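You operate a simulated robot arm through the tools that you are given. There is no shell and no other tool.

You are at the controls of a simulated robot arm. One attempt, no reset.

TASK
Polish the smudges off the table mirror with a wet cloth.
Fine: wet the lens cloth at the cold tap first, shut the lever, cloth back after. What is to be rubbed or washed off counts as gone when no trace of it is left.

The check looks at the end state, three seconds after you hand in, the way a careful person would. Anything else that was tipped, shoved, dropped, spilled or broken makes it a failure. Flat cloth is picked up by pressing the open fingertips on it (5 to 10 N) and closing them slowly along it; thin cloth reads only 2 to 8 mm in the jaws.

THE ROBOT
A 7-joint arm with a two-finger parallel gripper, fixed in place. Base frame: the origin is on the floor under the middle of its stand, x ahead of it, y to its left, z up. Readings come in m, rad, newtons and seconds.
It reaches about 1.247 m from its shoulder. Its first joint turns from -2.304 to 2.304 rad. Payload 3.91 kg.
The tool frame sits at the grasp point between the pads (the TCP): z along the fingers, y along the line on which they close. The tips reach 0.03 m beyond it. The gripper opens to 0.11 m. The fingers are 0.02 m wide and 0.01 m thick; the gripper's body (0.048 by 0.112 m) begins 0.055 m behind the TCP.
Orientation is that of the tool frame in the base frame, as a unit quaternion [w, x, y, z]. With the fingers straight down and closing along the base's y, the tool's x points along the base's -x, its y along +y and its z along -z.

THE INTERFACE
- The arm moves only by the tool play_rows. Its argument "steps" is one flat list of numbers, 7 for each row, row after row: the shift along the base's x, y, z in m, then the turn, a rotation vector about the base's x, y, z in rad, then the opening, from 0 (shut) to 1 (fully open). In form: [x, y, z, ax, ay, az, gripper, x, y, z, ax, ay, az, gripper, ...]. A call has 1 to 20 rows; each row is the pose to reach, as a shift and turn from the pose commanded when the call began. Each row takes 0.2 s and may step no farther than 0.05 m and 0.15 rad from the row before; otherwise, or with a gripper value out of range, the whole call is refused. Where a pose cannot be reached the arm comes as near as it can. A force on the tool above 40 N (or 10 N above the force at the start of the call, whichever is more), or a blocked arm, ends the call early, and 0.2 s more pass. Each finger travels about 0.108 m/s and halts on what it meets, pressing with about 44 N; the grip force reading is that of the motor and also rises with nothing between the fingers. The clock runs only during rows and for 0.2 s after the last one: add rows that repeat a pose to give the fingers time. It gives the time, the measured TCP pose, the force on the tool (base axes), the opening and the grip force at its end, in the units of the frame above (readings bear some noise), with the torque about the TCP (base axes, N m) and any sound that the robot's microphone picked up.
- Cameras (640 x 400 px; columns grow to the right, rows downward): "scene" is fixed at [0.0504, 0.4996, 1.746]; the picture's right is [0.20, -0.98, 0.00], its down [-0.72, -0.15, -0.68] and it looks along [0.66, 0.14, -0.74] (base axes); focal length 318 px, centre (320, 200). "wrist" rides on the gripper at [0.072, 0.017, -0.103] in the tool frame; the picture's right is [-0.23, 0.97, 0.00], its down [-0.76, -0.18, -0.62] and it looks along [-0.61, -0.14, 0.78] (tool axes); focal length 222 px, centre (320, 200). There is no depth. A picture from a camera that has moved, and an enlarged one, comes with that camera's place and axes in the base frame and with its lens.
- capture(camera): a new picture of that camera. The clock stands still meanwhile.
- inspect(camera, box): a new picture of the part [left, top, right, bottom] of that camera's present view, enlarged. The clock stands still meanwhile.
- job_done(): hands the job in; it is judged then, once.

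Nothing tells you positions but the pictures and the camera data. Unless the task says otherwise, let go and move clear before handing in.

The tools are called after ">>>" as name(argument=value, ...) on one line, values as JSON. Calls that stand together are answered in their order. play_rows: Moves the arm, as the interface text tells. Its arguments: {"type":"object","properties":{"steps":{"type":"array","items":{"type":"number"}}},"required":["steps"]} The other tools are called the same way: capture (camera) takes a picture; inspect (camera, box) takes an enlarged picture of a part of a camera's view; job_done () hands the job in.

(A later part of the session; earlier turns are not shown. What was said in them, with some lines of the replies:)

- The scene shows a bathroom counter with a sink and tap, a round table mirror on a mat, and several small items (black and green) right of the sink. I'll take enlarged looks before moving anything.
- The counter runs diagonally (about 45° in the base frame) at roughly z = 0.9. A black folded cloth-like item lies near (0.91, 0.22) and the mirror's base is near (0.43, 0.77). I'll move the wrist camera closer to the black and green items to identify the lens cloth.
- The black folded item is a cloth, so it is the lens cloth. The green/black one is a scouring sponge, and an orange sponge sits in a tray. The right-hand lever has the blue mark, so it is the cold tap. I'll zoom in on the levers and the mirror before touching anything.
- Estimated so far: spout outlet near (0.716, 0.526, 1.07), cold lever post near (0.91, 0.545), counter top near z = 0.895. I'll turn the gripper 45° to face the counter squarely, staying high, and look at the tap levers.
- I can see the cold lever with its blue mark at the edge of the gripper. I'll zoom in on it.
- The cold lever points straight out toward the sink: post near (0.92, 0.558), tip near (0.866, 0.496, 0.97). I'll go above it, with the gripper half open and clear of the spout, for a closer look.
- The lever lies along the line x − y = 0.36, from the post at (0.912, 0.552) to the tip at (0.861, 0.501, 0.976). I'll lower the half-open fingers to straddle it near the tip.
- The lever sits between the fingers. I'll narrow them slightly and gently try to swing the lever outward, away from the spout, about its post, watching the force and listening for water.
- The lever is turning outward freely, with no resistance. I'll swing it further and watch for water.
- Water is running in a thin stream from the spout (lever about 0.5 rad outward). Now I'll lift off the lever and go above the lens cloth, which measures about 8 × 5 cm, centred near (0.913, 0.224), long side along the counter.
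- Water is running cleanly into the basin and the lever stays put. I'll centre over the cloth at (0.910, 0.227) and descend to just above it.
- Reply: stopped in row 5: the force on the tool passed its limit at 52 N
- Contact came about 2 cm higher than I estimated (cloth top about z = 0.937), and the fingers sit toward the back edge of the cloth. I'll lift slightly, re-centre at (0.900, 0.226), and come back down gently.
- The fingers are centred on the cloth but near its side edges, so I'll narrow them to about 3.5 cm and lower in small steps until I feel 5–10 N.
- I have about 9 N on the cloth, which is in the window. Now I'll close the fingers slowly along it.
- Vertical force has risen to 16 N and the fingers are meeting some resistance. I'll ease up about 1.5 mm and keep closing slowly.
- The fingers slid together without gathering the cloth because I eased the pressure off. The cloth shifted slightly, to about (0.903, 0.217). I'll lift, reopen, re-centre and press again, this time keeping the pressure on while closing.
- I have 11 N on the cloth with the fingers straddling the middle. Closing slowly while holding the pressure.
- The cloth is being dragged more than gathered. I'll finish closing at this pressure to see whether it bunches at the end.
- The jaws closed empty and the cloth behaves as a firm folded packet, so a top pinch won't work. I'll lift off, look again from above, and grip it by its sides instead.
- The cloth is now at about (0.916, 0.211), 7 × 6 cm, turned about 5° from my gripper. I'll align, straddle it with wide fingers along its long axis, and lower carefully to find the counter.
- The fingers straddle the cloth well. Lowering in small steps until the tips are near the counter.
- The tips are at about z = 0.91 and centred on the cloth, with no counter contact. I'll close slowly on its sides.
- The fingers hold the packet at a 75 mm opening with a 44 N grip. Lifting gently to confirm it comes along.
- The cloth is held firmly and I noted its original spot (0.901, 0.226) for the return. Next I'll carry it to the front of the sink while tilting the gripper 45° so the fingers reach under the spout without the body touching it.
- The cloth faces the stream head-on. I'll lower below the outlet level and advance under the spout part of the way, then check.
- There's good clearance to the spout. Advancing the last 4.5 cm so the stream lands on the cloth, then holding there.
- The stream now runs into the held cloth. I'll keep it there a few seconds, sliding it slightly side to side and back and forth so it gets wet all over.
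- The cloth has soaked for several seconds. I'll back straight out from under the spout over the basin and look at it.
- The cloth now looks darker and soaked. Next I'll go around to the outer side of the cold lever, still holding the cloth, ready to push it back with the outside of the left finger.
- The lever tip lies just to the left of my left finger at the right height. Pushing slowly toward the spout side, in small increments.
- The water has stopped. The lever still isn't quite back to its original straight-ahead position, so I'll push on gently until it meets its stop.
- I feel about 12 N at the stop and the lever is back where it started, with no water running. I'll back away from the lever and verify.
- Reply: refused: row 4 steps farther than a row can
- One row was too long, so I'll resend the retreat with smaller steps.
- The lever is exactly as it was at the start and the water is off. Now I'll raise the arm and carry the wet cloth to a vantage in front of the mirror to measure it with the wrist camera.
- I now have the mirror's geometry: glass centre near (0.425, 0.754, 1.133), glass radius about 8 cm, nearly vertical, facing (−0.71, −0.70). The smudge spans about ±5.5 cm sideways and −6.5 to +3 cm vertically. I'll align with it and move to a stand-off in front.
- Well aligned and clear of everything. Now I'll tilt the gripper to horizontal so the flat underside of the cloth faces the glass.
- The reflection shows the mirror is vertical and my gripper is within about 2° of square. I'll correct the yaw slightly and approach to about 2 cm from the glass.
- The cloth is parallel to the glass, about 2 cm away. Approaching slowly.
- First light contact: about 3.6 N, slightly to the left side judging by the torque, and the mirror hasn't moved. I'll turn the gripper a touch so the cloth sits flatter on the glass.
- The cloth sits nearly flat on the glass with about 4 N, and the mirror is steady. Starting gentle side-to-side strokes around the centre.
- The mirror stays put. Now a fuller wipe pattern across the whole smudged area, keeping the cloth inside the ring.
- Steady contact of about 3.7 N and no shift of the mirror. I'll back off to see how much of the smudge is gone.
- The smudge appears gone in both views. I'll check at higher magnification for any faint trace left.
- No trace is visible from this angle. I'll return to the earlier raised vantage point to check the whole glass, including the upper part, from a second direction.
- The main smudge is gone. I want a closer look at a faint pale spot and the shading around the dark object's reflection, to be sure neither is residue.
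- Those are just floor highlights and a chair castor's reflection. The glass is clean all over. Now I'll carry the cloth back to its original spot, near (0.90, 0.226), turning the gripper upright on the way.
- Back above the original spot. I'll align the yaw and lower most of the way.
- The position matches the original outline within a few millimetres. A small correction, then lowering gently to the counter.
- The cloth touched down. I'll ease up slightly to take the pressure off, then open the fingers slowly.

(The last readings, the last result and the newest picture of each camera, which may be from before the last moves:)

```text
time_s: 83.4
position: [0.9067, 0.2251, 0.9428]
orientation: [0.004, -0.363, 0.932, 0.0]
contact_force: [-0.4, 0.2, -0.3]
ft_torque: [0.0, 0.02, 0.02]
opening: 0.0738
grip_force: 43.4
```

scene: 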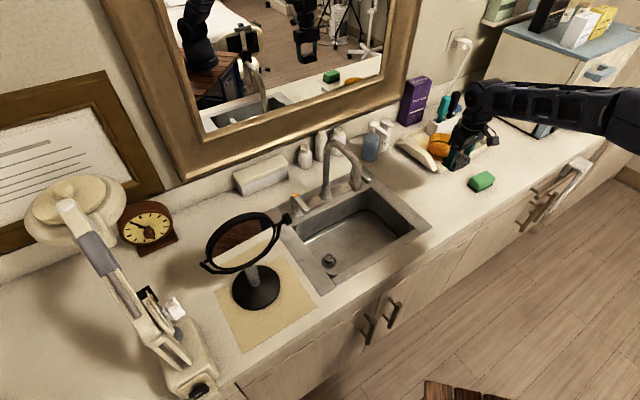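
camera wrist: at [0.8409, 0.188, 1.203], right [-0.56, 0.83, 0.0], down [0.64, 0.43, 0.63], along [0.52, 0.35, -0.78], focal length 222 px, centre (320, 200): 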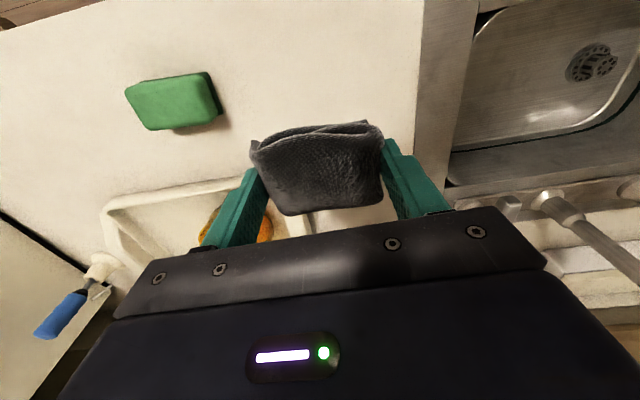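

No load on the tool now. Opening the fingers gradually.

>>> play_rows(steps=[0, 0, -0.0003, 0, 0, 0, 0.64, 0, 0, -0.0003, 0, 0, 0, 0.68, 0, 0, -0.0003, 0, 0, 0, 0.72, 0, 0, -0.0003, 0, 0, 0, 0.78, 0, 0, -0.0003, 0, 0, 0, 0.86, 0, 0, -0.0003, 0, 0, 0, 0.95, 0, 0, -0.0003, 0, 0, 0, 0.95])

>>> inspect(camera="wrist", box=[220, 60, 420, 220])

>>> inspect(camera="scene", box=[420, 175, 470, 215])

```text
time_s: 85.0
position: [0.9085, 0.2251, 0.944]
orientation: [0.006, -0.363, 0.932, 0.001]
contact_force: [-1.2, 0.5, -0.3]
ft_torque: [0.03, -0.01, 0.03]
opening: 0.1044
grip_force: 0.0
```

```text
2.50 times, centred on (320, 140) of wrist
camera zoom: at [0.8422, 0.1881, 1.0455], right [-0.49, 0.87, 0.0], down [0.68, 0.38, 0.63], along [0.55, 0.31, -0.78], focal length 555 px, centre (320, 350)
```

zoom: 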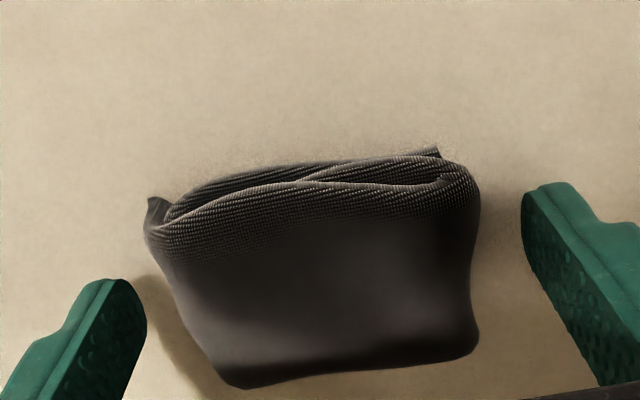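

```text
10.00 times, centred on (445, 195) of scene
camera zoom: at [0.0504, 0.4996, 1.746], right [0.2, -0.98, 0.0], down [-0.72, -0.15, -0.68], along [0.66, 0.14, -0.74], focal length 3184 px, centre (-930, 250)
```

zoom: 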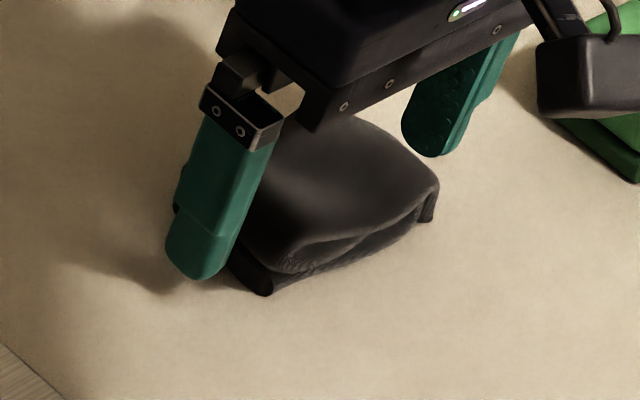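

The cloth lies flat within a few millimetres of where it started. Lifting straight up and clearing away toward the starting pose.

>>> play_rows(steps=[0, 0, 0.02, 0, 0, 0, 0.95, 0, 0, 0.05, 0, 0, 0, 1, 0, 0, 0.09, 0, 0, 0, 1, 0, 0, 0.13, 0, 0, 0, 1, -0.02, 0.005, 0.17, 0, 0, 0, 1, -0.055, 0.015, 0.2, 0, 0, 0, 1, -0.095, 0.025, 0.225, 0, 0, 0, 1, -0.135, 0.04, 0.25, 0, 0, 0, 1, -0.175, 0.05, 0.275, 0, 0, 0, 1, -0.215, 0.065, 0.3, 0, 0, 0, 1, -0.255, 0.08, 0.325, 0, 0, 0, 1, -0.295, 0.095, 0.35, 0, 0, 0, 1, -0.335, 0.11, 0.375, 0, 0, 0, 1, -0.375, 0.125, 0.4, 0, 0, 0, 1, -0.415, 0.14, 0.42, 0, 0, 0, 1, -0.455, 0.15, 0.44, 0, 0, 0, 1, -0.475, 0.154, 0.45, 0, 0, 0, 1, -0.475, 0.154, 0.45, 0, 0, 0, 1])

>>> capture(camera="scene")

>>> inspect(camera="scene", box=[420, 175, 470, 215])

>>> inspect(camera="scene", box=[330, 130, 400, 200])

>>> inspect(camera="scene", box=[180, 190, 340, 290])

>>> inspect(camera="scene", box=[280, 120, 520, 270])

```text
time_s: 88.8
position: [0.4323, 0.379, 1.3918]
orientation: [0.005, -0.363, 0.932, 0.001]
contact_force: [0.1, 0.3, 0.2]
ft_torque: [-0.02, 0.02, 0.01]
opening: 0.11
grip_force: 0.1
```

```text
taken
```

scene: 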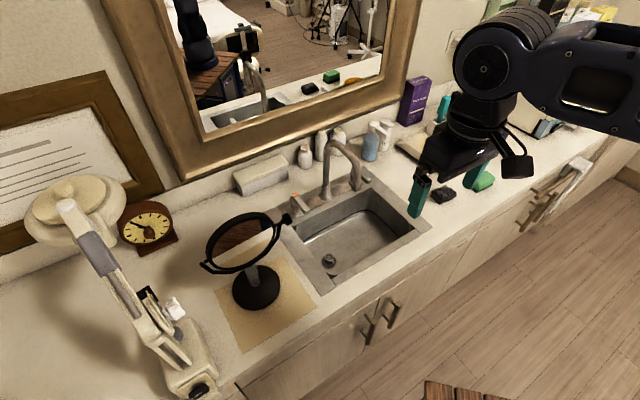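

```text
10.00 times, centred on (445, 195) of scene
camera zoom: at [0.0504, 0.4996, 1.746], right [0.2, -0.98, 0.0], down [-0.72, -0.15, -0.68], along [0.66, 0.14, -0.74], focal length 3184 px, centre (-930, 250)
```

zoom: 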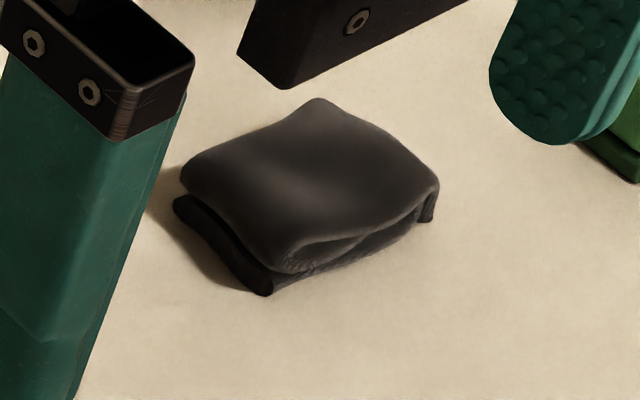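

```text
5.71 times, centred on (365, 165) of scene
camera zoom: at [0.0504, 0.4996, 1.746], right [0.2, -0.98, 0.0], down [-0.72, -0.15, -0.68], along [0.66, 0.14, -0.74], focal length 1819 px, centre (63, 400)
```

zoom: 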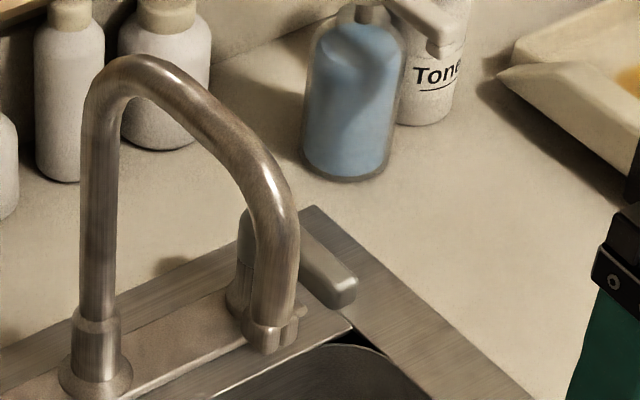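

```text
4.00 times, centred on (260, 240) of scene
camera zoom: at [0.0504, 0.4996, 1.746], right [0.2, -0.98, 0.0], down [-0.72, -0.15, -0.68], along [0.66, 0.14, -0.74], focal length 1273 px, centre (560, 40)
```

zoom: 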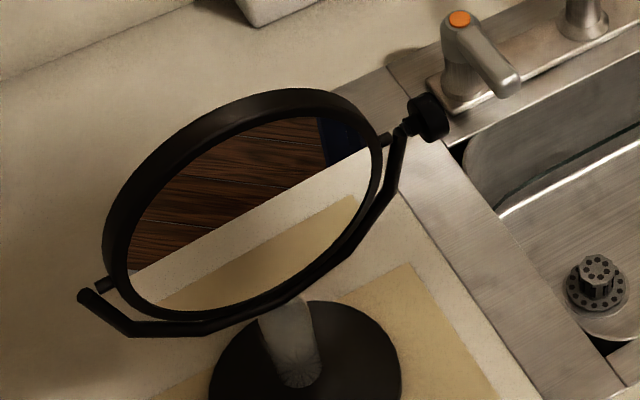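

```text
2.67 times, centred on (400, 195) of scene
camera zoom: at [0.0504, 0.4996, 1.746], right [0.2, -0.98, 0.0], down [-0.72, -0.15, -0.68], along [0.66, 0.14, -0.74], focal length 849 px, centre (107, 213)
```

zoom: 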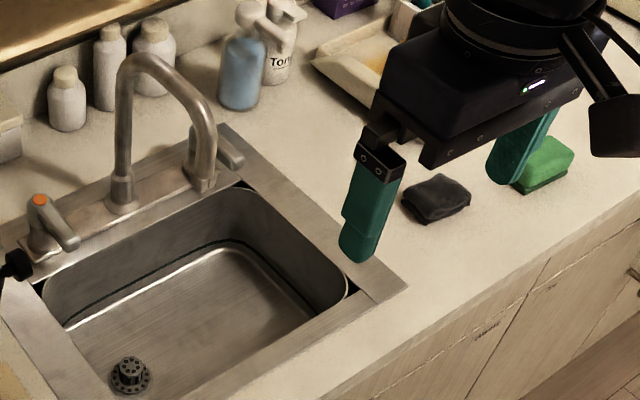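

The mirror is clean and hasn't moved. The cold lever is at its original shut position with no water running, the cloth is back within about 7 mm of where it started, and the arm is clear. Handing in.

>>> job_done()

```text
The job is handed in.
```

The smudges are off the table mirror, and I've handed the job in; the result of the check hasn't come back.

- **Wetting:** I held the black lens cloth under the cold tap for a few seconds. I then pushed the lever back to its stop, and no water is running.
- **Polishing:** I rubbed the glass at about 4 N. Close-ups from three angles show no trace of the smudge, and the mirror and its base look unmoved.
- **Cloth:** It is back on the counter, about 7 mm from where it first lay. I dragged it a little at first because pinching it from above didn't work, so I gripped it by the sides instead.
- **Arm:** The gripper is empty and back near its starting position. Nothing else looked tipped, shoved or spilled in the final pictures.
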